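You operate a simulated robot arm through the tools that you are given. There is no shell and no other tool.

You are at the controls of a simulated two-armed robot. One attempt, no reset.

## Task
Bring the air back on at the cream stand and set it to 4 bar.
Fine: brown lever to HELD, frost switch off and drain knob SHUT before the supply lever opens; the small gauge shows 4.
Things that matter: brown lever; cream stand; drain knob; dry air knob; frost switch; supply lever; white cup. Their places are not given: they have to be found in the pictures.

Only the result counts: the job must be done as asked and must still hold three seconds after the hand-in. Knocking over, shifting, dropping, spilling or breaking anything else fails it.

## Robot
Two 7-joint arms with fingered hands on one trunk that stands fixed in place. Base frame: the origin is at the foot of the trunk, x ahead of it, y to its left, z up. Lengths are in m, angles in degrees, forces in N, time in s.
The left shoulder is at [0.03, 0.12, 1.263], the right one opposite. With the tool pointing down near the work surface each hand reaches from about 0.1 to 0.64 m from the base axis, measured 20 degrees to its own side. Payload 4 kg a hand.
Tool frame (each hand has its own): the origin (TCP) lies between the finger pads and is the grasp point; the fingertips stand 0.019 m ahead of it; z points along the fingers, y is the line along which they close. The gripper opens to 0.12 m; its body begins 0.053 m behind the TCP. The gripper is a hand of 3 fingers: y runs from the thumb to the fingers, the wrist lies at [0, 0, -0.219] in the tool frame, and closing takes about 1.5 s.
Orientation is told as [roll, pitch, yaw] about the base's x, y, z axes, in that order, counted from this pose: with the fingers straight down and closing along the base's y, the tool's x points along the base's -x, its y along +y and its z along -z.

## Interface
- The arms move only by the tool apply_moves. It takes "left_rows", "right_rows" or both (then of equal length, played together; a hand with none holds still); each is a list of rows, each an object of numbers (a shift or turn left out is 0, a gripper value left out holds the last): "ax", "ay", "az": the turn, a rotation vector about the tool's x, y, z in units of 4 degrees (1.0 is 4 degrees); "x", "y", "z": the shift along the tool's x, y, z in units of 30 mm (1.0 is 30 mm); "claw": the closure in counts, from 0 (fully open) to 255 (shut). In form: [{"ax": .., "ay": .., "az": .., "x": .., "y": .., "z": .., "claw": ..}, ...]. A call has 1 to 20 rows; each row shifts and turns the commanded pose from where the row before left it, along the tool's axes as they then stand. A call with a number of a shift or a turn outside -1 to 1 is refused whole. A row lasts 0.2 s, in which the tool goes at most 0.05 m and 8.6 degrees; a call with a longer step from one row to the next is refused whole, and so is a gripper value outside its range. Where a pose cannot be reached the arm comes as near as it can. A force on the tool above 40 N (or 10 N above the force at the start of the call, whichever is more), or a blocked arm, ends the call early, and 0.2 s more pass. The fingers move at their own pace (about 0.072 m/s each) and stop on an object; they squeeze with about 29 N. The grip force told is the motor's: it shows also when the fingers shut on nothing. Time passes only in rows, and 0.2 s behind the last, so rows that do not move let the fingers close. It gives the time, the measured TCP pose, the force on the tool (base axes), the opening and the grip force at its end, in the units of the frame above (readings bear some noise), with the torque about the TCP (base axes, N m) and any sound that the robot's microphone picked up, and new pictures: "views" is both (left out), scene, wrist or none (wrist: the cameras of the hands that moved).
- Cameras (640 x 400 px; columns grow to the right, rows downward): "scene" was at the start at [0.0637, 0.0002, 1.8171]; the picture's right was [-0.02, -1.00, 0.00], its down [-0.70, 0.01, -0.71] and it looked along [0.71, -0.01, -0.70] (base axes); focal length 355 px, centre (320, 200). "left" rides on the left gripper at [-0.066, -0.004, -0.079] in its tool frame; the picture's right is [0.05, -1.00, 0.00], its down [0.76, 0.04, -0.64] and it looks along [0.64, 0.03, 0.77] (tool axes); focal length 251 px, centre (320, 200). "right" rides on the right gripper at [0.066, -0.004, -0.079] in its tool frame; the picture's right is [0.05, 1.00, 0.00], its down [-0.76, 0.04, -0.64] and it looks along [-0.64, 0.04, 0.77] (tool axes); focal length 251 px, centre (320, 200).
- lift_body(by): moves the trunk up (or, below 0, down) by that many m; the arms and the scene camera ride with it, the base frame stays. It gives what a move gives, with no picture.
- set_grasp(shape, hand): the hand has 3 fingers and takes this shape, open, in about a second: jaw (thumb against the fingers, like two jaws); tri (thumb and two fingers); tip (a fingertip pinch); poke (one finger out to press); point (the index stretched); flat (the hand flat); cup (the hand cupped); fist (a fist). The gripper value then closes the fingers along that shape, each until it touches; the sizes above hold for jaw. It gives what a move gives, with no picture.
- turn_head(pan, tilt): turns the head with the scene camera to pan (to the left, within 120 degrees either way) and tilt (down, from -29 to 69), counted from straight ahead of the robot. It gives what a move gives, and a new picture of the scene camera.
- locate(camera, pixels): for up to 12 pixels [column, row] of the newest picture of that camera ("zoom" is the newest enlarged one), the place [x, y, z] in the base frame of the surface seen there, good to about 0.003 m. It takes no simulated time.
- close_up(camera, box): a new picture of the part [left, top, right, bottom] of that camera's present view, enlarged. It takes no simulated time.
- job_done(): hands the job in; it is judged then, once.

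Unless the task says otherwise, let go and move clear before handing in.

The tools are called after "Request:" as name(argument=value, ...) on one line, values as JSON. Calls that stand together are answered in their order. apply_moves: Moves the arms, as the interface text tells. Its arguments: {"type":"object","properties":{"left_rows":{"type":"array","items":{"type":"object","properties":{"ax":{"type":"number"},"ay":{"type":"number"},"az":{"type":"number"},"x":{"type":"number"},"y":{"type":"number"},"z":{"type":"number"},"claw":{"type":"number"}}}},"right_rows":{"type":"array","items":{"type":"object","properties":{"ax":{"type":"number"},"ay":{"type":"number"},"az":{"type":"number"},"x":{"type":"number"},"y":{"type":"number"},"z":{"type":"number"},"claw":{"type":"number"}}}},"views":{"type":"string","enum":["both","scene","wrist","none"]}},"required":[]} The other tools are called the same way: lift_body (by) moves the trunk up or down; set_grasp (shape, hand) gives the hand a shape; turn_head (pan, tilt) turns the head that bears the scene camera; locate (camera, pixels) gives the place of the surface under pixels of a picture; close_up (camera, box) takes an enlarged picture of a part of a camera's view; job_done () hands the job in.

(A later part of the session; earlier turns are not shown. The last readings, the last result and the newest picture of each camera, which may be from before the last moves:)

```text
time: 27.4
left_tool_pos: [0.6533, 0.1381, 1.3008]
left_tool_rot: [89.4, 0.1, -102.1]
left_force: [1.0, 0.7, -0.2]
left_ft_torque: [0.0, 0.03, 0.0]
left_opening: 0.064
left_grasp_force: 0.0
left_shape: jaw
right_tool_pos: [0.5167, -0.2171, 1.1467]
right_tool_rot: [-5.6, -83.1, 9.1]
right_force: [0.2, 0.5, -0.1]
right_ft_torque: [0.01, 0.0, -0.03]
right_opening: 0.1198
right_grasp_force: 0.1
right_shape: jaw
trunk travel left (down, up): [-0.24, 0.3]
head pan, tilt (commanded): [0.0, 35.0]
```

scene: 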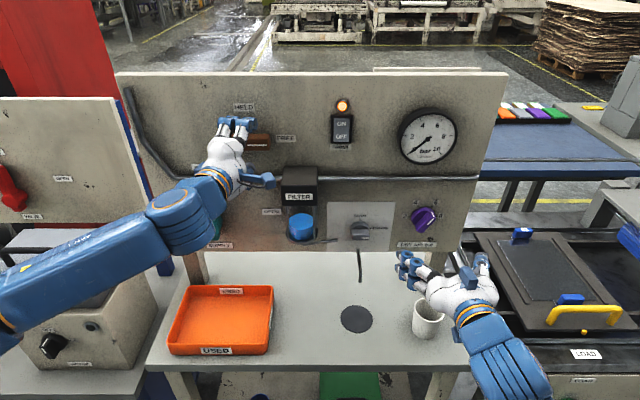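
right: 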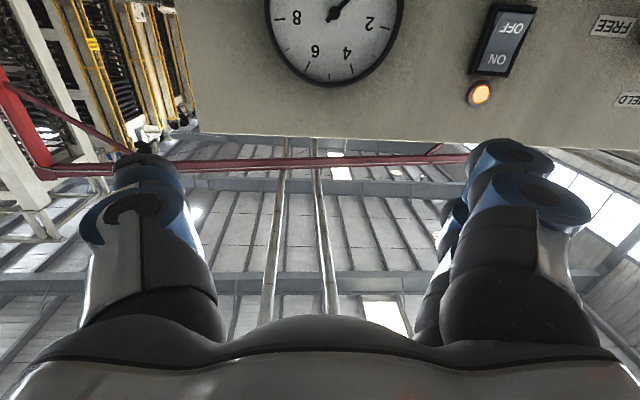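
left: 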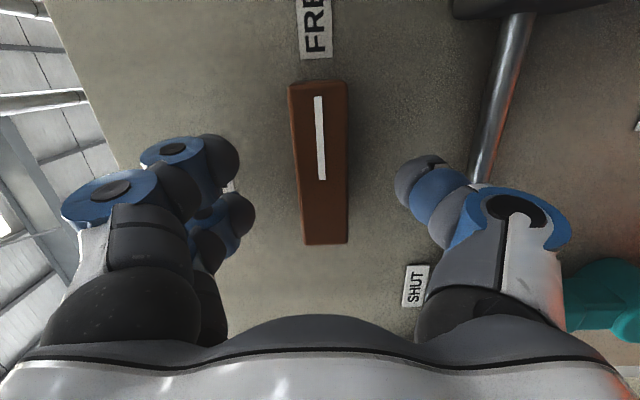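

The TCP is at x=0.653 and I need about 12 mm more depth. I'll add 6° more inward yaw and then advance.

Request:
apply_moves(left_rows=[{"ay": -0.75}, {"ay": -0.75}, {"z": 0.2, "x": 0.07}, {"z": 0.2, "x": 0.07}, {}], views="both")

```text
time: 28.6
left_tool_pos: [0.6662, 0.137, 1.3002]
left_tool_rot: [89.4, -0.2, -108.2]
left_force: [0.0, -0.2, -0.2]
left_ft_torque: [-0.01, 0.02, -0.03]
left_opening: 0.064
left_grasp_force: 0.0
left_shape: jaw
right_tool_pos: [0.5176, -0.2156, 1.1469]
right_tool_rot: [-5.6, -83.1, 9.1]
right_force: [0.3, 0.8, -0.1]
right_ft_torque: [0.01, 0.03, -0.02]
right_opening: 0.1201
right_grasp_force: 0.0
right_shape: jaw
trunk travel left (down, up): [-0.24, 0.3]
head pan, tilt (commanded): [0.0, 35.0]
```

scene: 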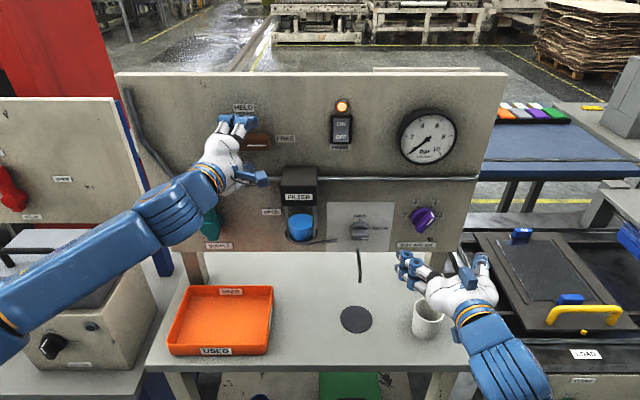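
left: 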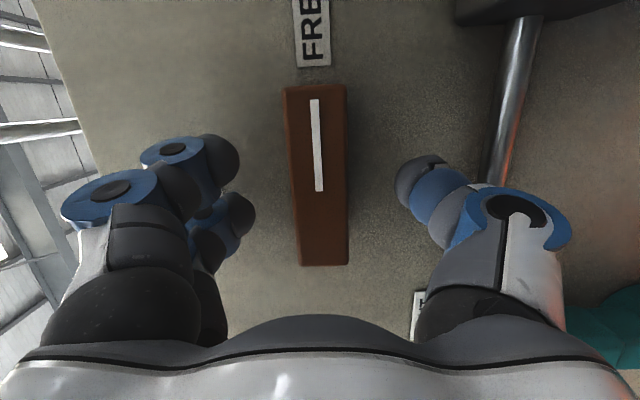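

The TCP is at (0.666, 0.137, 1.300) with the jaws straddling the bar. I'll close them now.

Request:
apply_moves(left_rows=[{"claw": 255}, {"claw": 255}, {"claw": 255}, {"claw": 255}, {"claw": 255}], views="both")

```text
time: 29.8
left_tool_pos: [0.6658, 0.1381, 1.2994]
left_tool_rot: [89.4, -0.1, -108.1]
left_force: [2.3, -0.9, 1.4]
left_ft_torque: [0.0, -0.05, -0.02]
left_opening: 0.0202
left_grasp_force: 29.1
left_shape: jaw
right_tool_pos: [0.5172, -0.217, 1.1468]
right_tool_rot: [-5.5, -83.1, 9.1]
right_force: [-0.6, -0.2, 0.0]
right_ft_torque: [0.0, -0.03, -0.01]
right_opening: 0.1199
right_grasp_force: 0.0
right_shape: jaw
trunk travel left (down, up): [-0.24, 0.3]
head pan, tilt (commanded): [0.0, 35.0]
```

scene: 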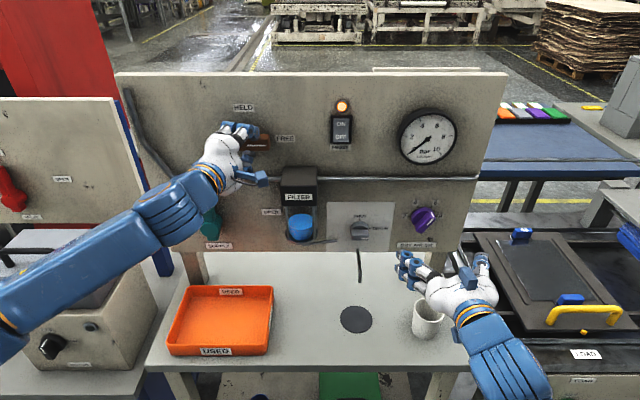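
left: 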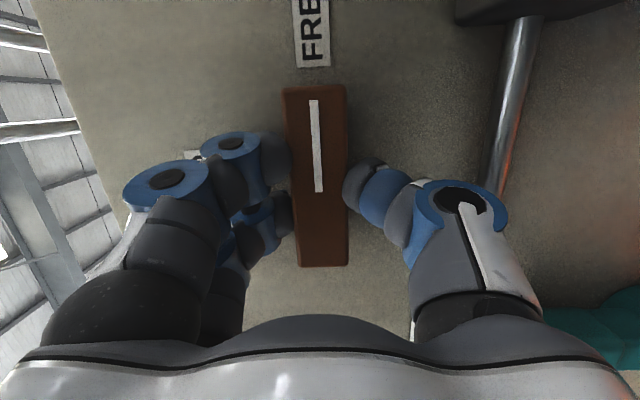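

The bar is gripped (opening 0.020, grip 29 N). I'll turn it counter-clockwise toward HELD, checking after the first 20°.

Request:
apply_moves(left_rows=[{"az": -1, "ay": 0.111, "ax": -0.045}, {"az": -1, "ay": 0.105, "ax": -0.055}, {"az": -1, "ay": 0.1, "ax": -0.065}, {"az": -1, "ay": 0.095, "ax": -0.07}, {"az": -1, "ay": 0.089, "ax": -0.08}], views="both")

```text
time: 31.0
left_tool_pos: [0.6668, 0.1392, 1.3012]
left_tool_rot: [90.4, -20.1, -106.0]
left_force: [9.9, -2.7, 8.7]
left_ft_torque: [0.02, -0.29, 0.03]
left_opening: 0.0196
left_grasp_force: 28.9
left_shape: jaw
right_tool_pos: [0.5178, -0.2165, 1.1467]
right_tool_rot: [-5.1, -83.0, 8.8]
right_force: [0.7, 0.1, 0.1]
right_ft_torque: [0.02, -0.02, 0.01]
right_opening: 0.1201
right_grasp_force: 0.0
right_shape: jaw
trunk travel left (down, up): [-0.24, 0.3]
head pan, tilt (commanded): [0.0, 35.0]
```

scene: 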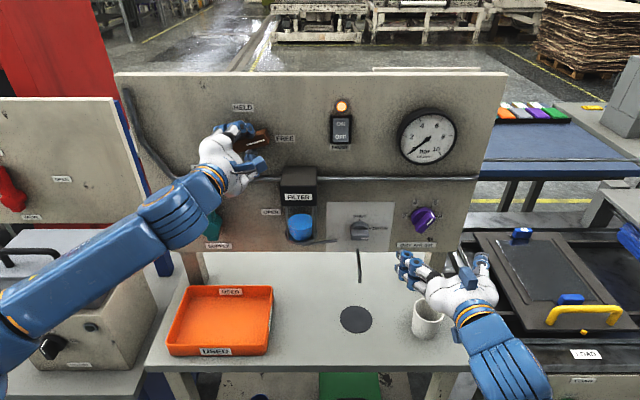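
left: 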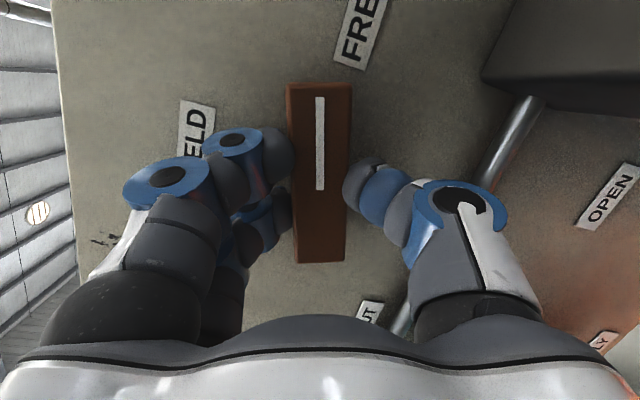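

The bar turns with the hand, and forces are modest (about 13 N). I'll continue turning.

Request:
apply_moves(left_rows=[{"az": -1, "ay": 0.085, "ax": -0.085}, {"az": -1, "ay": 0.077, "ax": -0.09}, {"az": -1, "ay": 0.07, "ax": -0.095}, {"az": -1, "ay": 0.065, "ax": -0.1}, {"az": -1, "ay": 0.056, "ax": -0.105}, {"az": -1, "ay": 0.05, "ax": -0.11}, {"az": -1, "ay": 0.04, "ax": -0.112}, {"az": -1, "ay": 0.03, "ax": -0.115}], views="both")

```text
time: 32.8
left_tool_pos: [0.6637, 0.1415, 1.3008]
left_tool_rot: [92.9, -52.1, -105.1]
left_force: [11.2, -10.0, 12.5]
left_ft_torque: [0.04, -0.25, -0.08]
left_opening: 0.0184
left_grasp_force: 29.0
left_shape: jaw
left hand out of reach, approached as far as the arm can: row 7
right_tool_pos: [0.5173, -0.2194, 1.1461]
right_tool_rot: [-4.9, -83.1, 8.4]
right_force: [0.2, 0.0, 0.6]
right_ft_torque: [0.0, -0.02, -0.02]
right_opening: 0.1201
right_grasp_force: 0.1
right_shape: jaw
trunk travel left (down, up): [-0.24, 0.3]
head pan, tilt (commanded): [0.0, 35.0]
```

scene: 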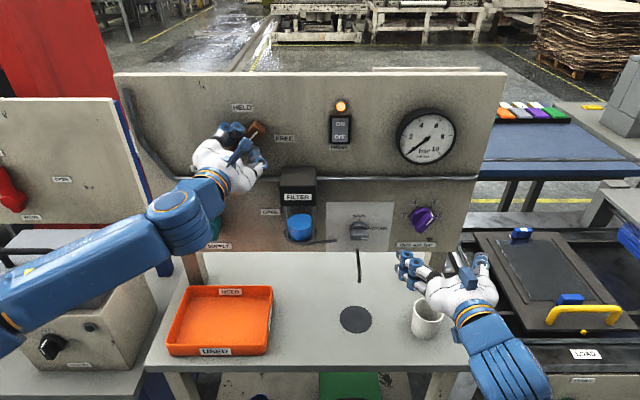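
left: 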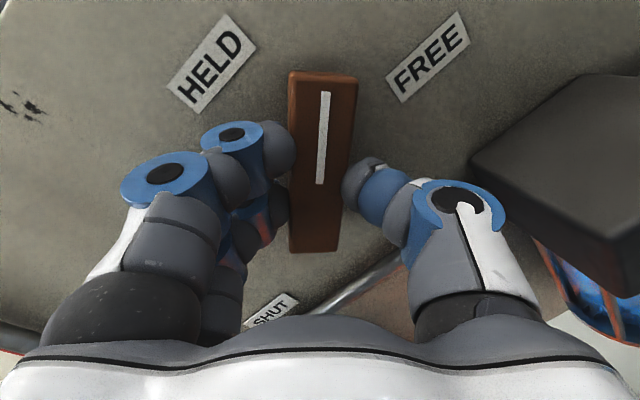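

The bar is about 52° round, and one row touched the arm limit. I'll keep the present yaw and continue with pure roll.

Request:
apply_moves(left_rows=[{"az": -1}, {"az": -1}, {"az": -1}, {"az": -1}, {"az": -1}], views="both")

```text
time: 34.0
left_tool_pos: [0.664, 0.1426, 1.3]
left_tool_rot: [95.8, -72.1, -108.0]
left_force: [9.4, -8.4, 12.9]
left_ft_torque: [-0.01, -0.29, -0.01]
left_opening: 0.0184
left_grasp_force: 29.3
left_shape: jaw
right_tool_pos: [0.5166, -0.2181, 1.1458]
right_tool_rot: [-4.7, -83.1, 8.3]
right_force: [-0.6, -0.4, -0.1]
right_ft_torque: [0.02, 0.0, 0.01]
right_opening: 0.1198
right_grasp_force: 0.0
right_shape: jaw
trunk travel left (down, up): [-0.24, 0.3]
head pan, tilt (commanded): [0.0, 35.0]
```

scene: 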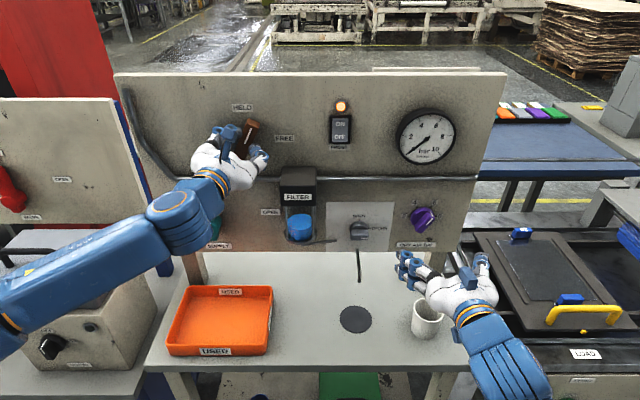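
left: 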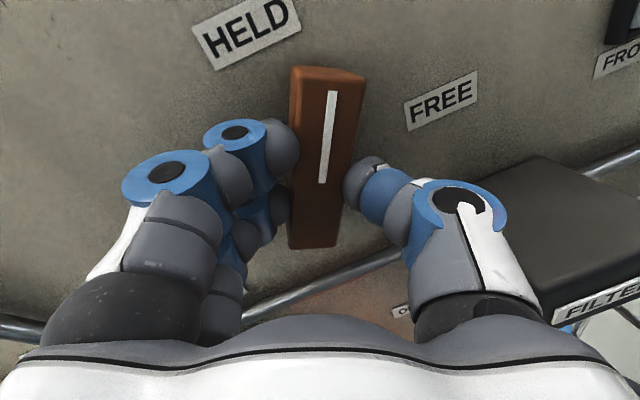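

The bar is at about 70°, and I'll turn it the last 20°.

Request:
apply_moves(left_rows=[{"az": -1}, {"az": -1}, {"az": -1}, {"az": -1}, {"az": -1}], views="both")

Request:
close_up(camera="scene", box=[190, 85, 310, 185])

```text
time: 35.2
left_tool_pos: [0.6638, 0.1435, 1.3001]
left_tool_rot: [-131.6, -87.2, 119.1]
left_force: [2.6, -6.2, 11.3]
left_ft_torque: [-0.04, -0.32, 0.03]
left_opening: 0.0182
left_grasp_force: 28.3
left_shape: jaw
right_tool_pos: [0.5165, -0.2178, 1.1475]
right_tool_rot: [-5.1, -83.2, 8.5]
right_force: [0.1, -0.2, 0.5]
right_ft_torque: [-0.04, -0.01, 0.01]
right_opening: 0.1199
right_grasp_force: 0.1
right_shape: jaw
trunk travel left (down, up): [-0.24, 0.3]
head pan, tilt (commanded): [0.0, 35.0]
```

scene: 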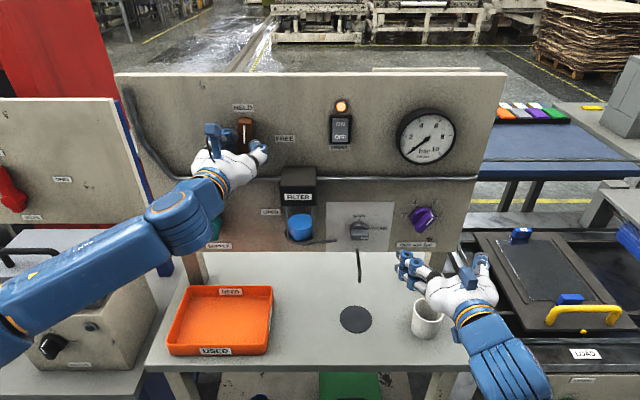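
left: 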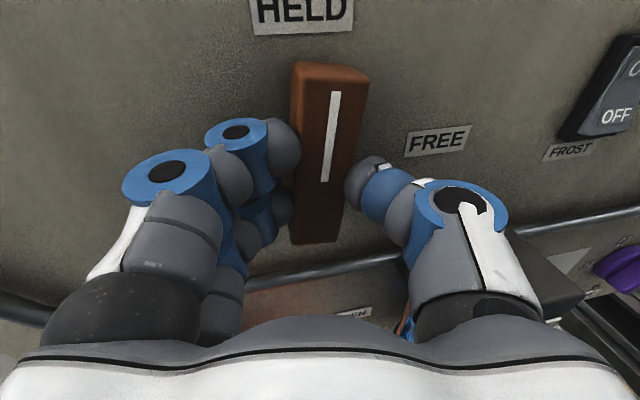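

```text
4.00 times, centred on (250, 135) of scene
```

zoom: 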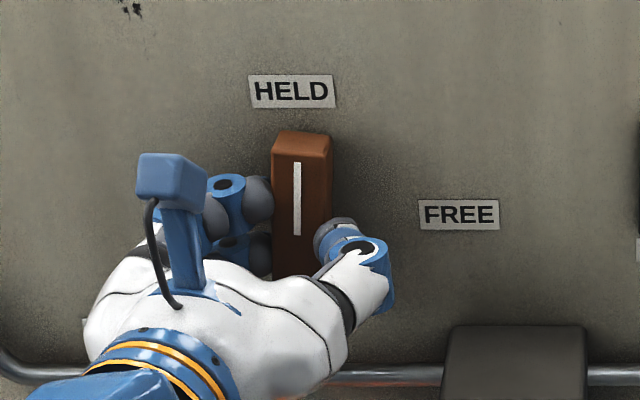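

The bar now stands upright pointing at HELD. I'll add a small extra turn to be sure it is fully home, watching the torque.

Request:
apply_moves(left_rows=[{"az": -0.6}, {"az": -0.5}, {}], views="none")

Request:
close_up(camera="left", box=[200, 0, 480, 260])

```text
time: 36.0
left_tool_pos: [0.6621, 0.1438, 1.2997]
left_tool_rot: [-106.2, -83.2, 93.4]
left_force: [1.9, -3.0, 10.4]
left_ft_torque: [-0.04, -0.31, 0.08]
left_opening: 0.0186
left_grasp_force: 29.2
left_shape: jaw
right_tool_pos: [0.5171, -0.2181, 1.1468]
right_tool_rot: [-5.3, -83.2, 8.8]
right_force: [-0.3, -0.4, -0.3]
right_ft_torque: [-0.01, -0.02, -0.02]
right_opening: 0.1197
right_grasp_force: 0.1
right_shape: jaw
trunk travel left (down, up): [-0.24, 0.3]
head pan, tilt (commanded): [0.0, 35.0]
```

```text
1.54 times, centred on (340, 130) of left
```

zoom: 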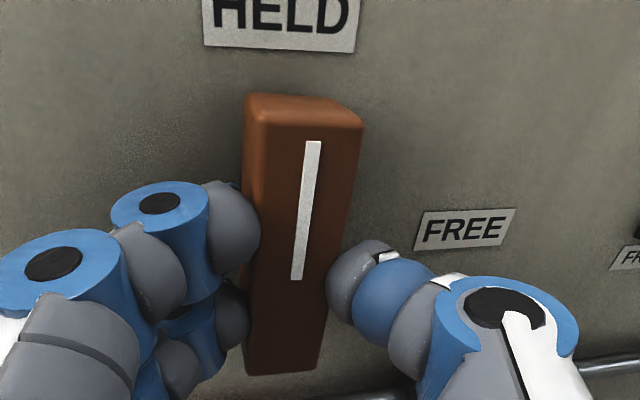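

The torque stayed small after the extra turn. I'll measure the bar's actual angle from the marker ends.

Request:
close_up(camera="scene", box=[220, 95, 280, 165])

Request:
locate(camera="left", pixels=[[337, 65], [330, 120], [312, 45], [350, 55], [309, 80], [307, 140], [357, 80], [345, 140]])

```text
5.71 times, centred on (250, 130) of scene
```

zoom: 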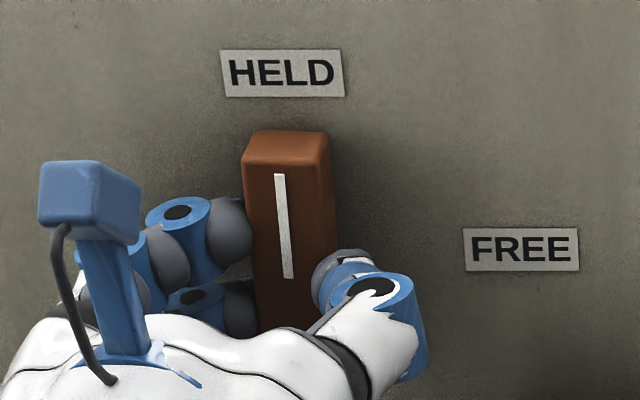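

```text
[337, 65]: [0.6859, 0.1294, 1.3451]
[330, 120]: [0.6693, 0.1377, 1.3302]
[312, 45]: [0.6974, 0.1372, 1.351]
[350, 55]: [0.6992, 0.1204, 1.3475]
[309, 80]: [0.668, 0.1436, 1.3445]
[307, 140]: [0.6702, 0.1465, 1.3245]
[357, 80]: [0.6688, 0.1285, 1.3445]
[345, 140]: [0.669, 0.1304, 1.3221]
```

Request:
locate(camera="zoom", pixels=[[279, 180], [284, 225], [289, 272], [250, 180], [328, 180], [262, 310], [300, 310], [283, 75], [520, 250]])

```text
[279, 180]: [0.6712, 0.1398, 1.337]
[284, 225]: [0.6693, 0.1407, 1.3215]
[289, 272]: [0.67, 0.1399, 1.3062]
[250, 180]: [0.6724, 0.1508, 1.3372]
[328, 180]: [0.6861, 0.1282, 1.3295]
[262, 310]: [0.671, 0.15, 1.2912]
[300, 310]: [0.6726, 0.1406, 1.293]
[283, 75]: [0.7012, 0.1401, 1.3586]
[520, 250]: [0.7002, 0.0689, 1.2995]
```

The marker ends share y≈0.140, so the bar is exactly vertical under HELD. I'll release it and back straight off.

Request:
apply_moves(left_rows=[{"claw": 110}, {"claw": 110}, {"claw": 110}, {"claw": 110}, {"z": -0.5}, {"z": -0.8}, {"z": -0.8}, {}], views="both")

Request:
close_up(camera="scene", box=[220, 95, 280, 165])

```text
time: 37.8
left_tool_pos: [0.6025, 0.1579, 1.298]
left_tool_rot: [-105.5, -83.2, 92.9]
left_force: [-0.2, 0.2, 1.0]
left_ft_torque: [0.0, 0.0, 0.0]
left_opening: 0.0678
left_grasp_force: 0.1
left_shape: jaw
right_tool_pos: [0.5166, -0.2161, 1.1474]
right_tool_rot: [-5.5, -83.1, 9.0]
right_force: [0.3, 0.2, -0.1]
right_ft_torque: [0.01, 0.0, -0.01]
right_opening: 0.12
right_grasp_force: 0.1
right_shape: jaw
trunk travel left (down, up): [-0.24, 0.3]
head pan, tilt (commanded): [0.0, 35.0]
```

scene: 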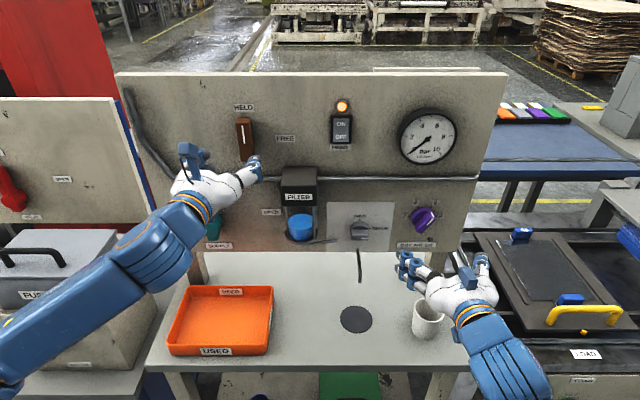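
left: 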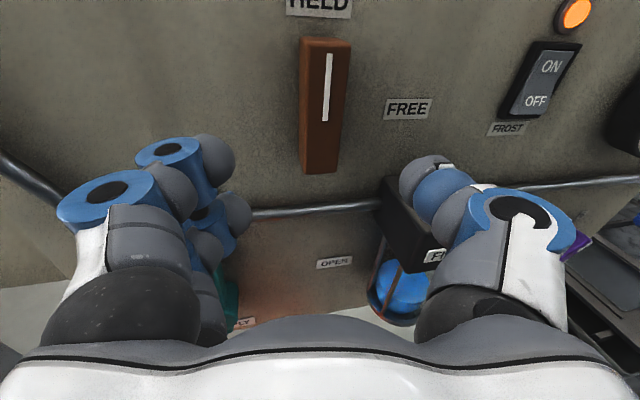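

```text
5.71 times, centred on (250, 130) of scene
```

zoom: 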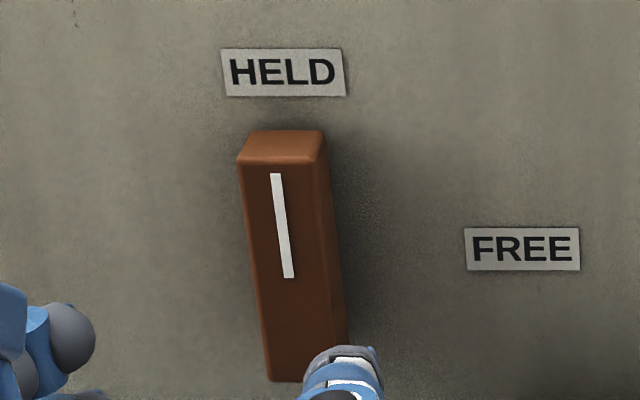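

Request:
locate(camera="zoom", pixels=[[275, 180], [282, 228], [289, 272], [242, 165], [315, 165], [270, 375], [335, 372]])

Request:
locate(camera="left", pixels=[[328, 58], [326, 88], [324, 118], [301, 60], [346, 62], [304, 165], [330, 165]])

```text
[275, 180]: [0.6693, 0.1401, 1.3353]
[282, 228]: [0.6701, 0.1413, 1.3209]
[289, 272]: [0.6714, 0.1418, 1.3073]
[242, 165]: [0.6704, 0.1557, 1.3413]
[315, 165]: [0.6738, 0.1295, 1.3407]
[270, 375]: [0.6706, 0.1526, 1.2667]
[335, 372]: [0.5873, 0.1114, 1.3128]
```

```text
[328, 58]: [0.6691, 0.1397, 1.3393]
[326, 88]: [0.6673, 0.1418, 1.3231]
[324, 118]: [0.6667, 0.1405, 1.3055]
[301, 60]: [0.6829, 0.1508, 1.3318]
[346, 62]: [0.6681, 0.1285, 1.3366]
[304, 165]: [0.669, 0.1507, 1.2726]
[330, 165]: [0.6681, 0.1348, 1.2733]
```

The bar holds upright at HELD. Next is the frost switch: I'll move the left hand aside and shape the right hand into a poke.

Request:
apply_moves(left_rows=[{"y": 0.9, "z": -0.3}, {"y": 0.9, "z": -0.3}, {"y": 0.9}, {"y": 0.6}], views="none")

Request:
set_grasp(shape="poke", hand="right")

Request:
apply_moves(right_rows=[{"ax": 0}, {}], views="both")

```text
time: 38.8
left_tool_pos: [0.6049, 0.2575, 1.289]
left_tool_rot: [-106.0, -83.2, 93.3]
left_force: [0.0, -0.3, 1.0]
left_ft_torque: [0.02, 0.01, 0.0]
left_opening: 0.068
left_grasp_force: 0.0
left_shape: jaw
right_tool_pos: [0.5162, -0.2168, 1.1474]
right_tool_rot: [-5.7, -83.0, 9.1]
right_force: [-0.1, 0.1, 0.8]
right_ft_torque: [-0.02, 0.01, -0.02]
right_opening: 0.1198
right_grasp_force: 0.0
right_shape: jaw
trunk travel left (down, up): [-0.24, 0.3]
head pan, tilt (commanded): [0.0, 35.0]
```

```text
time: 39.7
left_tool_pos: [0.6045, 0.2558, 1.2879]
left_tool_rot: [-105.7, -83.2, 93.0]
left_force: [-0.2, -0.5, 0.8]
left_ft_torque: [0.0, -0.02, 0.0]
left_opening: 0.0677
left_grasp_force: 0.1
left_shape: jaw
right_tool_pos: [0.517, -0.217, 1.1469]
right_tool_rot: [-5.6, -83.0, 9.1]
right_force: [-0.3, 0.7, 1.0]
right_ft_torque: [-0.01, 0.0, -0.02]
right_opening: 0.0
right_grasp_force: 0.1
right_shape: poke
trunk travel left (down, up): [-0.24, 0.3]
head pan, tilt (commanded): [0.0, 35.0]
```

```text
time: 40.3
left_tool_pos: [0.6066, 0.2571, 1.2884]
left_tool_rot: [-105.7, -83.3, 93.2]
left_force: [-0.8, -0.2, 0.6]
left_ft_torque: [-0.03, 0.01, -0.02]
left_opening: 0.0678
left_grasp_force: 0.0
left_shape: jaw
right_tool_pos: [0.518, -0.2171, 1.1482]
right_tool_rot: [-5.6, -83.1, 9.1]
right_force: [0.5, -0.6, -0.2]
right_ft_torque: [0.01, 0.01, 0.0]
right_opening: 0.0
right_grasp_force: 0.0
right_shape: poke
trunk travel left (down, up): [-0.24, 0.3]
head pan, tilt (commanded): [0.0, 35.0]
```

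scene: 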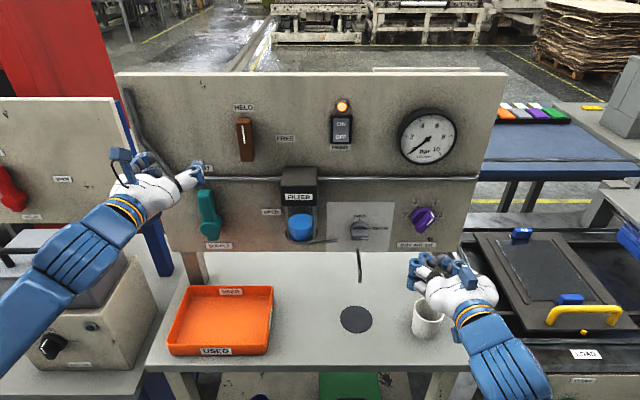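
right: 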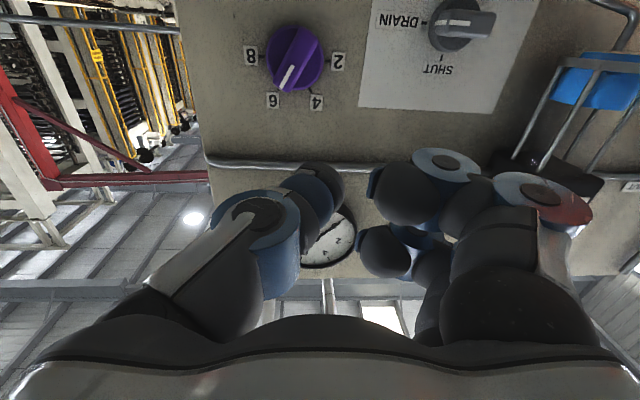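

Request:
close_up(camera="scene", box=[385, 235, 515, 320])

Request:
locate(camera="right", pixels=[[325, 180], [345, 185], [385, 185], [420, 165], [380, 235], [300, 190]])

```text
4.71 times, centred on (450, 278) of scene
```

zoom: 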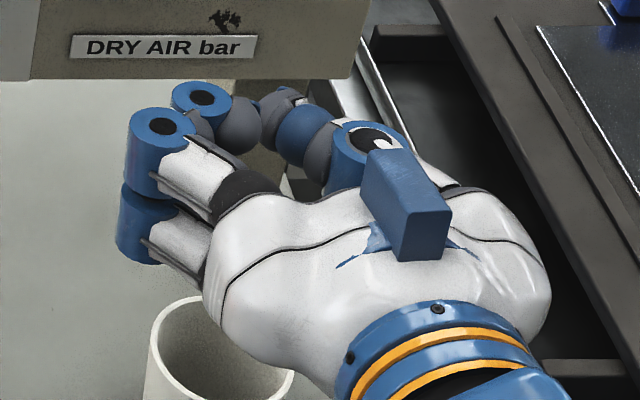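

```text
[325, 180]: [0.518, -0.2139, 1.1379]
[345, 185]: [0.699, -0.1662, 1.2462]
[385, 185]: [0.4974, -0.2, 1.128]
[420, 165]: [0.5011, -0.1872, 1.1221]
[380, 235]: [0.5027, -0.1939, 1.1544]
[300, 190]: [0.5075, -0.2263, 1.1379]
```

In the poke shape the thumb tip leads only slightly. I'll try the "point" shape for a clearer stretched finger.

Request:
set_grasp(shape="point", hand="right")

Request:
apply_moves(right_rows=[{"ax": 0}, {}], views="both")

Request:
close_up(camera="scene", box=[385, 235, 515, 320])

```text
time: 41.2
left_tool_pos: [0.606, 0.2561, 1.2885]
left_tool_rot: [-105.6, -83.3, 93.1]
left_force: [-0.3, 0.2, 0.2]
left_ft_torque: [-0.02, -0.02, 0.02]
left_opening: 0.0678
left_grasp_force: 0.0
left_shape: jaw
right_tool_pos: [0.5171, -0.2158, 1.1468]
right_tool_rot: [-5.6, -83.1, 9.1]
right_force: [0.2, -0.1, 0.0]
right_ft_torque: [0.0, -0.03, 0.02]
right_opening: 0.0
right_grasp_force: 0.1
right_shape: point
trunk travel left (down, up): [-0.24, 0.3]
head pan, tilt (commanded): [0.0, 35.0]
```

```text
time: 41.8
left_tool_pos: [0.6043, 0.256, 1.29]
left_tool_rot: [-105.7, -83.3, 93.0]
left_force: [0.2, 0.2, 0.1]
left_ft_torque: [0.0, 0.01, 0.01]
left_opening: 0.0678
left_grasp_force: 0.0
left_shape: jaw
right_tool_pos: [0.5168, -0.2173, 1.1473]
right_tool_rot: [-5.6, -83.0, 9.2]
right_force: [0.2, -0.2, -0.1]
right_ft_torque: [-0.01, -0.01, 0.01]
right_opening: 0.0
right_grasp_force: 0.0
right_shape: point
trunk travel left (down, up): [-0.24, 0.3]
head pan, tilt (commanded): [0.0, 35.0]
```

scene: 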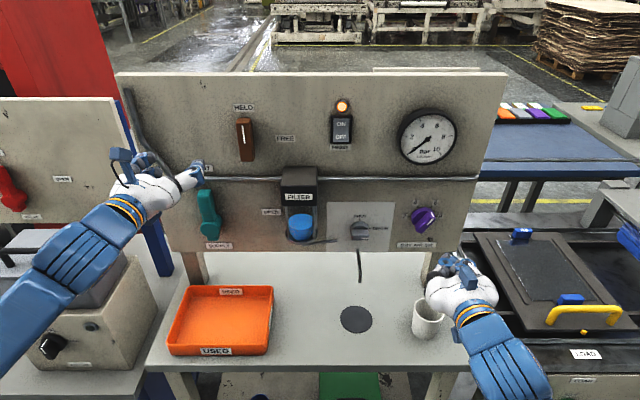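
right: 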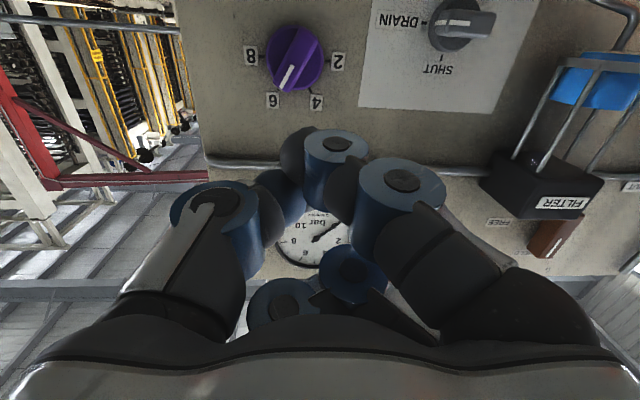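

```text
4.71 times, centred on (450, 278) of scene
```

zoom: 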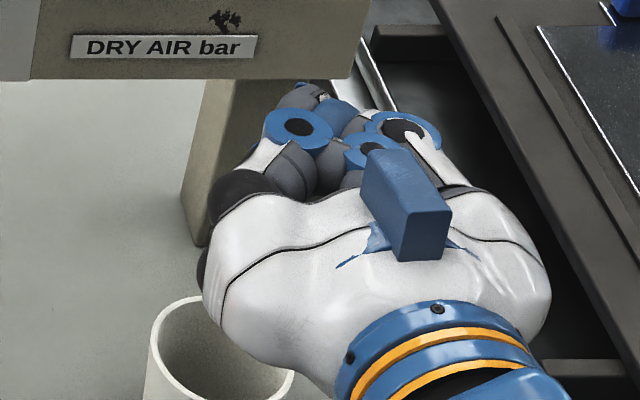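

Request:
locate(camera="right", pixels=[[295, 150], [310, 150], [335, 145], [335, 175], [275, 195], [345, 190], [400, 180], [325, 210]])

Request:
set_grasp(shape="poke", hand="right")

Request:
apply_moves(right_rows=[{"claw": 255}, {"claw": 255}, {"claw": 255}, {"claw": 255}, {"claw": 255}, {"claw": 255}], views="wrist")

Request:
close_up(camera="scene", box=[385, 235, 515, 320])

```text
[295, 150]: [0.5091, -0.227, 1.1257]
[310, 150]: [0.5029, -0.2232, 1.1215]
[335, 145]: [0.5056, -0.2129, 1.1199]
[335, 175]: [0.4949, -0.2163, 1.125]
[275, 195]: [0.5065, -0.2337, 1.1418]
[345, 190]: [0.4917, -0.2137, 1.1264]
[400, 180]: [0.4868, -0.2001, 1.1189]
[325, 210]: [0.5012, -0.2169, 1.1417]
```

```text
time: 42.7
left_tool_pos: [0.6057, 0.2566, 1.2875]
left_tool_rot: [-105.7, -83.2, 93.1]
left_force: [-0.7, -0.8, -1.1]
left_ft_torque: [-0.01, 0.0, -0.02]
left_opening: 0.0677
left_grasp_force: 0.1
left_shape: jaw
right_tool_pos: [0.5167, -0.217, 1.146]
right_tool_rot: [-5.7, -83.0, 9.1]
right_force: [0.3, 0.0, -0.7]
right_ft_torque: [0.02, 0.01, 0.01]
right_opening: 0.0
right_grasp_force: 0.1
right_shape: poke
trunk travel left (down, up): [-0.24, 0.3]
head pan, tilt (commanded): [0.0, 35.0]
```

```text
time: 44.1
left_tool_pos: [0.6051, 0.2567, 1.2896]
left_tool_rot: [-105.7, -83.2, 93.1]
left_force: [-0.6, 0.6, 0.2]
left_ft_torque: [-0.02, -0.01, -0.01]
left_opening: 0.0678
left_grasp_force: 0.2
left_shape: jaw
right_tool_pos: [0.5162, -0.2168, 1.1476]
right_tool_rot: [-5.6, -83.1, 9.0]
right_force: [0.6, -0.4, -0.5]
right_ft_torque: [0.02, 0.01, -0.01]
right_opening: 0.0
right_grasp_force: 0.0
right_shape: poke
trunk travel left (down, up): [-0.24, 0.3]
head pan, tilt (commanded): [0.0, 35.0]
```

right: 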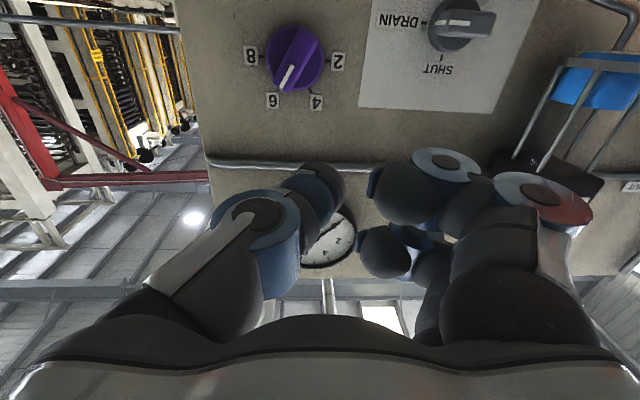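

```text
4.71 times, centred on (450, 278) of scene
```

zoom: 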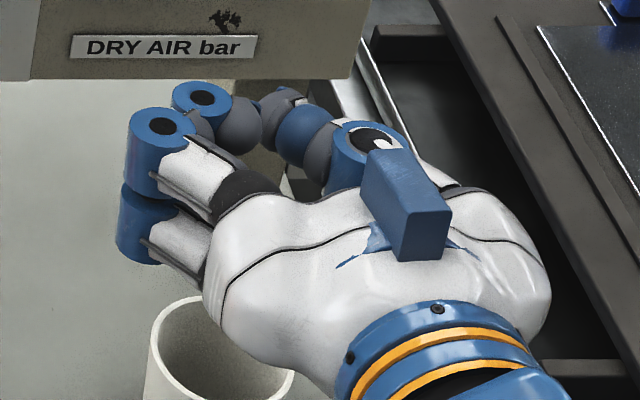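

Request:
locate(camera="zoom", pixels=[[275, 100], [262, 110], [290, 95], [300, 130], [240, 120], [215, 90], [170, 100], [155, 120]])

Request:
locate(camera="right", pixels=[[325, 170], [318, 166], [335, 180], [338, 200], [370, 185], [400, 190], [365, 250], [320, 200]])

```text
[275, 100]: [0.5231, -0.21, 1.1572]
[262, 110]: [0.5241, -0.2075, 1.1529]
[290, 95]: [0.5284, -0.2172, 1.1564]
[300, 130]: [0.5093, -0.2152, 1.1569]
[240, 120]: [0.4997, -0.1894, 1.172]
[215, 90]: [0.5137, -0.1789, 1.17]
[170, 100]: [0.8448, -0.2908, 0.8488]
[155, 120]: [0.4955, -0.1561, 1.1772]
```

```text
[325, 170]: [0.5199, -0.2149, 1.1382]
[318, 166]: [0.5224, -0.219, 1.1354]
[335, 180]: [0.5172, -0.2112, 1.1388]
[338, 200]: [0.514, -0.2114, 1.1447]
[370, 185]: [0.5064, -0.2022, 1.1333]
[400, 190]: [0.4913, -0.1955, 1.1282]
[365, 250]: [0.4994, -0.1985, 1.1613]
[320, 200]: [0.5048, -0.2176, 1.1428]
```

In the poke shape the thumb tip leads the TCP by about 13 mm and the other fingers sit behind it, so I can press with the thumb. I'll bring the right hand up and left in front of the frost switch with some inward yaw.

Request:
apply_moves(right_rows=[{"x": -0.8, "z": 0.2}, {"x": -0.8, "z": 0.2}, {"x": -0.8, "y": 0.4, "ax": -0.6, "ay": -0.3}, {"x": -0.8, "y": 0.7, "ax": -0.6, "ay": -0.3}, {"x": -0.8, "y": 0.8, "z": 0.2, "ax": -0.6, "ay": -0.3}, {"x": -0.8, "y": 0.8, "z": 0.3, "ax": -0.6, "ay": -0.3}, {"x": -0.5, "y": 0.8, "z": 0.3, "ax": -0.6, "ay": -0.3}, {"y": 0.8, "z": 0.3, "ax": -0.6, "ay": -0.2}, {"y": 0.8, "z": 0.3, "ax": -0.6}, {}], views="both")

```text
time: 46.3
left_tool_pos: [0.6056, 0.256, 1.2899]
left_tool_rot: [-105.6, -83.2, 93.0]
left_force: [-0.1, -0.3, -0.9]
left_ft_torque: [-0.04, 0.0, 0.03]
left_opening: 0.0677
left_grasp_force: 0.2
left_shape: jaw
right_tool_pos: [0.5545, -0.0549, 1.3007]
right_tool_rot: [70.9, -89.8, -50.6]
right_force: [-0.2, -0.8, -0.1]
right_ft_torque: [-0.01, -0.01, 0.0]
right_opening: 0.0
right_grasp_force: 0.0
right_shape: poke
trunk travel left (down, up): [-0.24, 0.3]
head pan, tilt (commanded): [0.0, 35.0]
```

scene: 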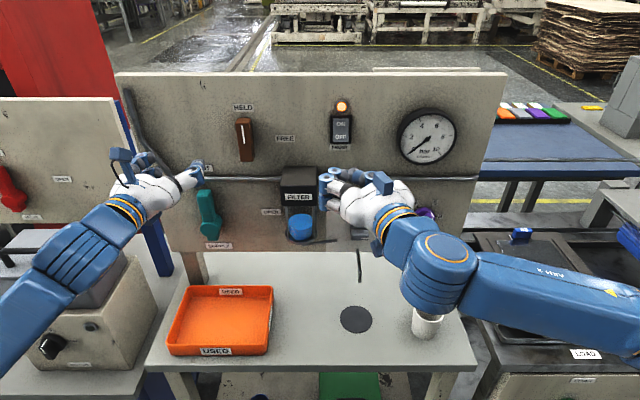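
right: 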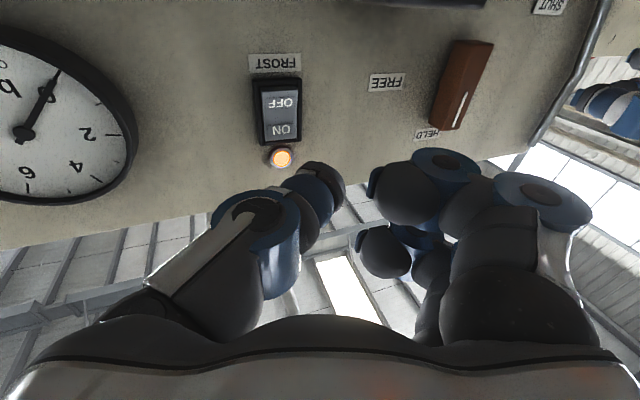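

The right hand is well posed at (0.5545, -0.055, 1.301) with 20° inward yaw. I'll approach so the thumb tip is just in front of the OFF half.

Request:
apply_moves(right_rows=[{"z": 0.68, "y": -0.177, "x": -0.034}, {"z": 0.68, "y": -0.177, "x": -0.034}, {"z": 0.68, "y": -0.177, "x": -0.034}, {"z": 0.68, "y": -0.177, "x": -0.034}, {"z": 0.5, "y": -0.13, "x": -0.034}, {}], views="both")

Request:
close_up(camera="scene", box=[290, 85, 410, 175])

```text
time: 47.7
left_tool_pos: [0.6049, 0.2564, 1.289]
left_tool_rot: [-105.7, -83.4, 93.2]
left_force: [-0.6, -0.2, 0.0]
left_ft_torque: [0.0, -0.02, 0.01]
left_opening: 0.0679
left_grasp_force: 0.2
left_shape: jaw
right_tool_pos: [0.6537, -0.0447, 1.3074]
right_tool_rot: [65.7, -89.8, -45.4]
right_force: [-0.4, 0.3, 0.9]
right_ft_torque: [-0.03, 0.0, -0.03]
right_opening: 0.0
right_grasp_force: 0.1
right_shape: poke
trunk travel left (down, up): [-0.24, 0.3]
head pan, tilt (commanded): [0.0, 35.0]
```

scene: 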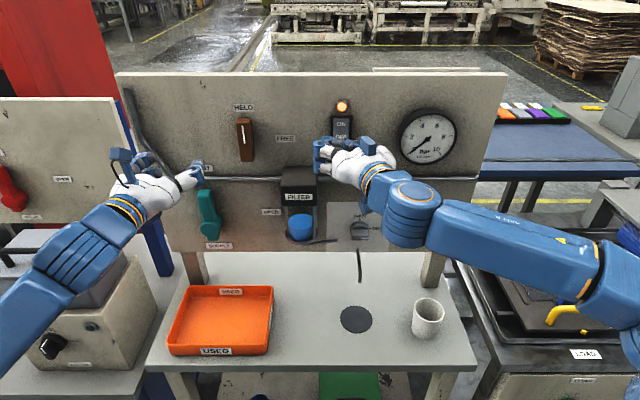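
right: 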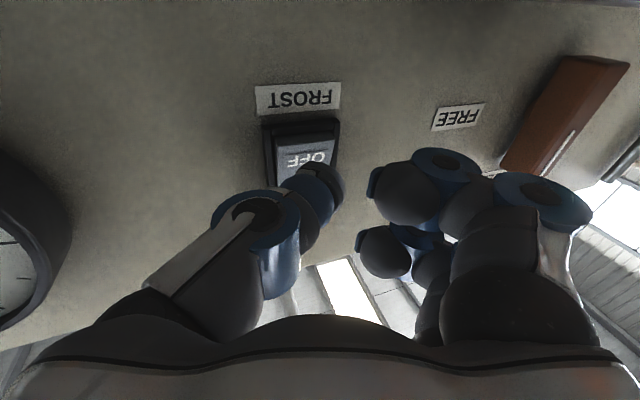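

```text
4.44 times, centred on (350, 130) of scene
```

zoom: 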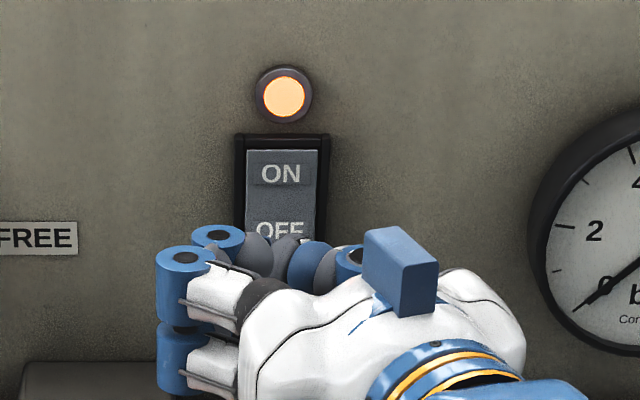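

The thumb tip is lined up on the OFF half, about 2 cm out. I'll press in gently in small steps.

Request:
apply_moves(right_rows=[{"z": 0.188, "y": -0.068, "x": 0.08}, {"z": 0.188, "y": -0.068}, {"z": 0.188, "y": -0.068}, {"z": 0.15, "y": -0.055}, {}], views="scene")

Request:
close_up(camera="scene", box=[290, 85, 410, 175])

```text
time: 48.9
left_tool_pos: [0.6028, 0.2553, 1.2895]
left_tool_rot: [-106.7, -83.2, 94.1]
left_force: [0.3, -0.7, -0.4]
left_ft_torque: [-0.02, -0.01, 0.0]
left_opening: 0.0679
left_grasp_force: 0.0
left_shape: jaw
right_tool_pos: [0.6725, -0.0443, 1.305]
right_tool_rot: [61.6, -89.8, -41.2]
right_force: [-19.9, -2.2, -9.9]
right_ft_torque: [-0.04, 0.01, 0.09]
right_opening: 0.0
right_grasp_force: 0.0
right_shape: poke
trunk travel left (down, up): [-0.24, 0.3]
head pan, tilt (commanded): [0.0, 35.0]
heard: click
```

scene: 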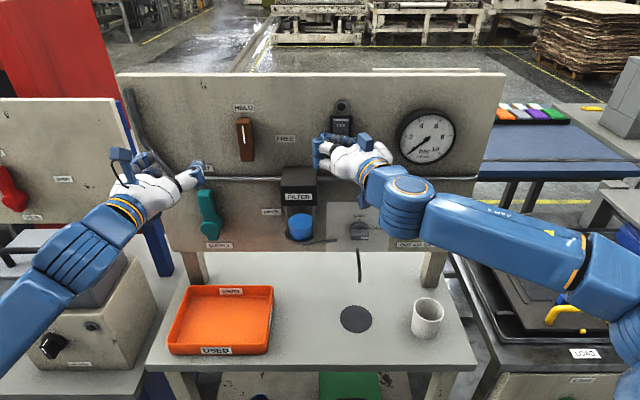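

```text
4.44 times, centred on (350, 130) of scene
```

zoom: 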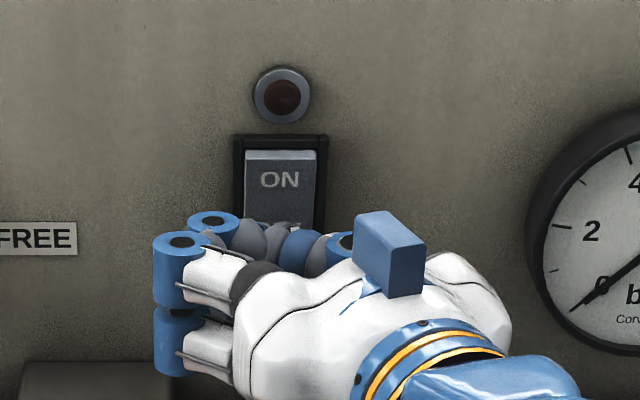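

A click was heard and the frost lamp went dark, so the frost switch is OFF. I'll back off, move the right hand aside and pull the left hand back, then look at the drain area.

Request:
apply_moves(right_rows=[{"z": -0.5, "y": 0.18}, {"z": -0.8, "y": 0.29}, {"z": -0.8, "y": 0.1}, {"z": -0.6, "y": -0.6}, {"z": -0.3, "y": -0.8}, {"y": -0.8}, {"y": -0.5}], left_rows=[{}, {"z": -0.6}, {"z": -0.6}, {}, {}, {}, {}], views="both")

Request:
set_grasp(shape="jaw", hand="right")

Request:
close_up(camera="scene", box=[260, 160, 460, 285])

```text
time: 50.5
left_tool_pos: [0.5702, 0.2635, 1.2859]
left_tool_rot: [-105.6, -83.2, 93.1]
left_force: [-0.6, -0.1, 0.4]
left_ft_torque: [-0.02, 0.01, 0.01]
left_opening: 0.068
left_grasp_force: 0.1
left_shape: jaw
right_tool_pos: [0.6128, -0.1349, 1.3047]
right_tool_rot: [68.0, -89.8, -47.6]
right_force: [0.5, 0.2, 0.1]
right_ft_torque: [0.01, 0.0, 0.0]
right_opening: 0.0
right_grasp_force: 0.1
right_shape: poke
trunk travel left (down, up): [-0.24, 0.3]
head pan, tilt (commanded): [0.0, 35.0]
```

scene: 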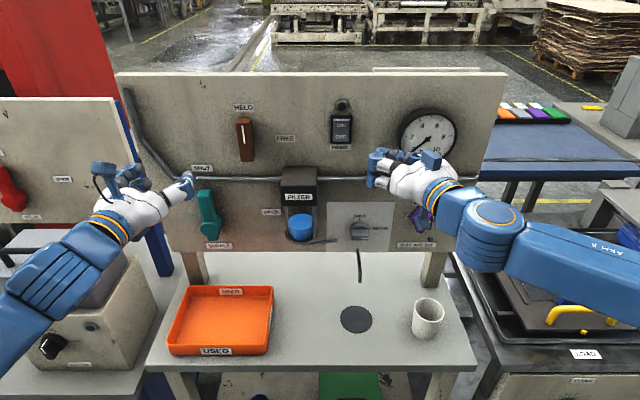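
right: 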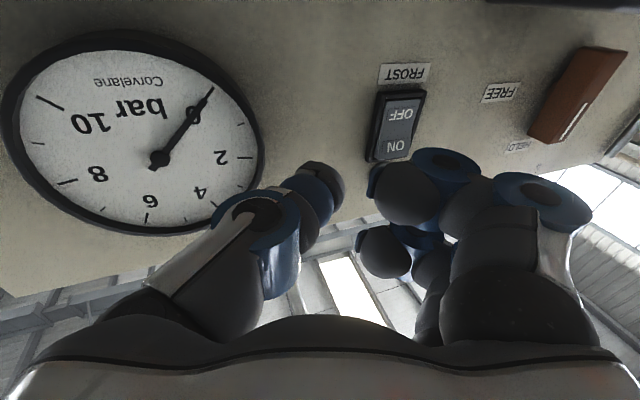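
left: 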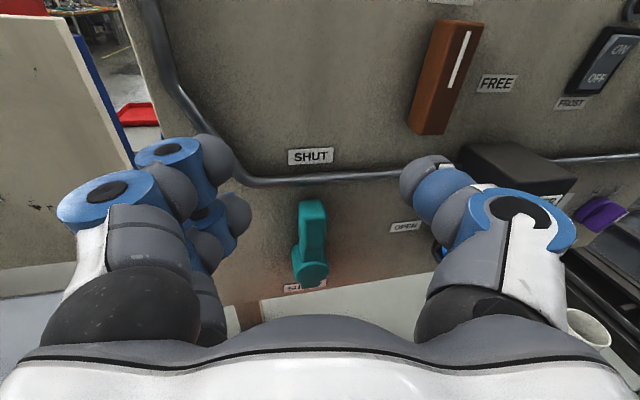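

```text
time: 51.4
left_tool_pos: [0.5695, 0.2635, 1.2867]
left_tool_rot: [-105.7, -83.1, 93.1]
left_force: [-0.6, -0.1, 0.0]
left_ft_torque: [-0.01, -0.01, 0.01]
left_opening: 0.0679
left_grasp_force: 0.1
left_shape: jaw
right_tool_pos: [0.6137, -0.1328, 1.304]
right_tool_rot: [61.5, -89.8, -41.3]
right_force: [0.2, 1.0, -0.4]
right_ft_torque: [0.01, -0.01, -0.01]
right_opening: 0.1198
right_grasp_force: 0.0
right_shape: jaw
trunk travel left (down, up): [-0.24, 0.3]
head pan, tilt (commanded): [0.0, 35.0]
```

```text
3.20 times, centred on (360, 222) of scene
```

zoom: 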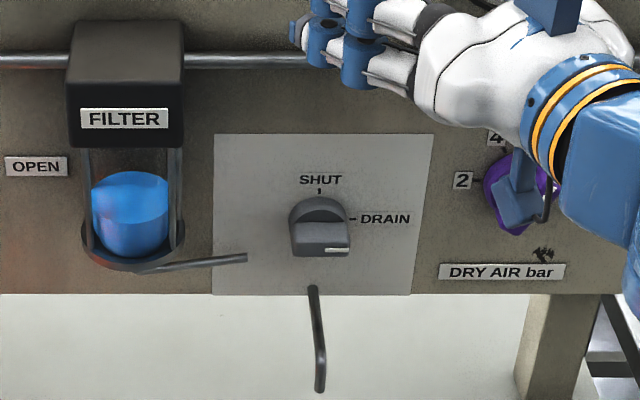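

The drain hose hangs right below the knob and a thin filter lever ends to its left, so the grip must be compact. I'll lower the trunk 0.2 m to bring the right hand down to the knob's height.

Request:
lift_body(by=-0.2)

Request:
turn_head(pan=0, tilt=25)

Request:
close_up(camera="scene", box=[270, 150, 460, 290])

```text
time: 53.5
left_tool_pos: [0.5693, 0.264, 1.0862]
left_tool_rot: [-105.8, -83.1, 93.2]
left_force: [0.5, -0.1, -0.2]
left_ft_torque: [-0.03, 0.0, 0.03]
left_opening: 0.0677
left_grasp_force: 0.1
left_shape: jaw
right_tool_pos: [0.6134, -0.1348, 1.1047]
right_tool_rot: [64.7, -89.8, -44.4]
right_force: [0.6, -0.4, -0.2]
right_ft_torque: [0.01, -0.01, 0.01]
right_opening: 0.1199
right_grasp_force: 0.1
right_shape: jaw
trunk travel left (down, up): [-0.04, 0.5]
head pan, tilt (commanded): [0.0, 35.0]
```

```text
time: 54.3
left_tool_pos: [0.5706, 0.2636, 1.0846]
left_tool_rot: [-105.6, -83.2, 93.1]
left_force: [-0.5, 0.8, 0.0]
left_ft_torque: [0.0, -0.02, 0.01]
left_opening: 0.0678
left_grasp_force: 0.0
left_shape: jaw
right_tool_pos: [0.6129, -0.134, 1.1052]
right_tool_rot: [61.5, -89.8, -41.1]
right_force: [-0.4, -0.6, -0.3]
right_ft_torque: [0.02, 0.02, 0.02]
right_opening: 0.12
right_grasp_force: 0.1
right_shape: jaw
trunk travel left (down, up): [-0.04, 0.5]
head pan, tilt (commanded): [0.0, 25.0]
```

scene: 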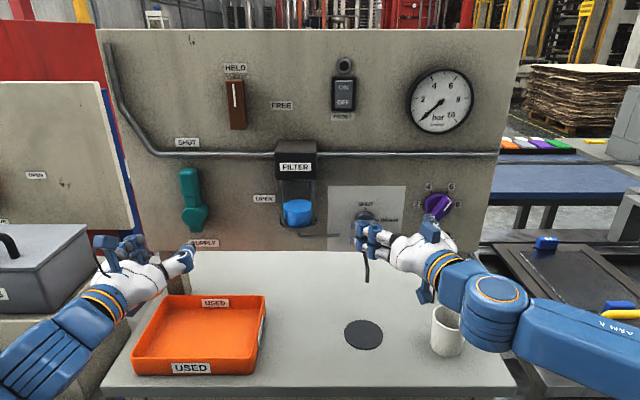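

```text
2.86 times, centred on (365, 220) of scene
```

zoom: 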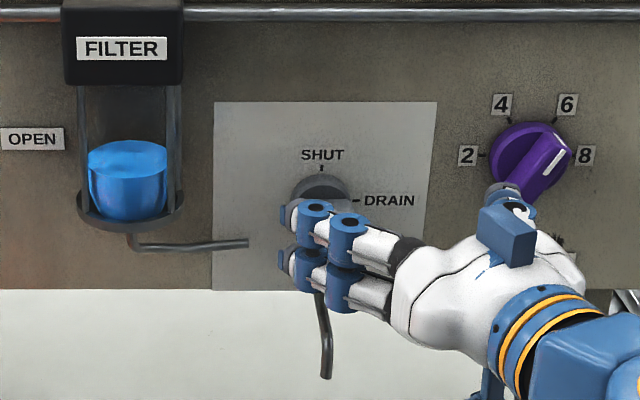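

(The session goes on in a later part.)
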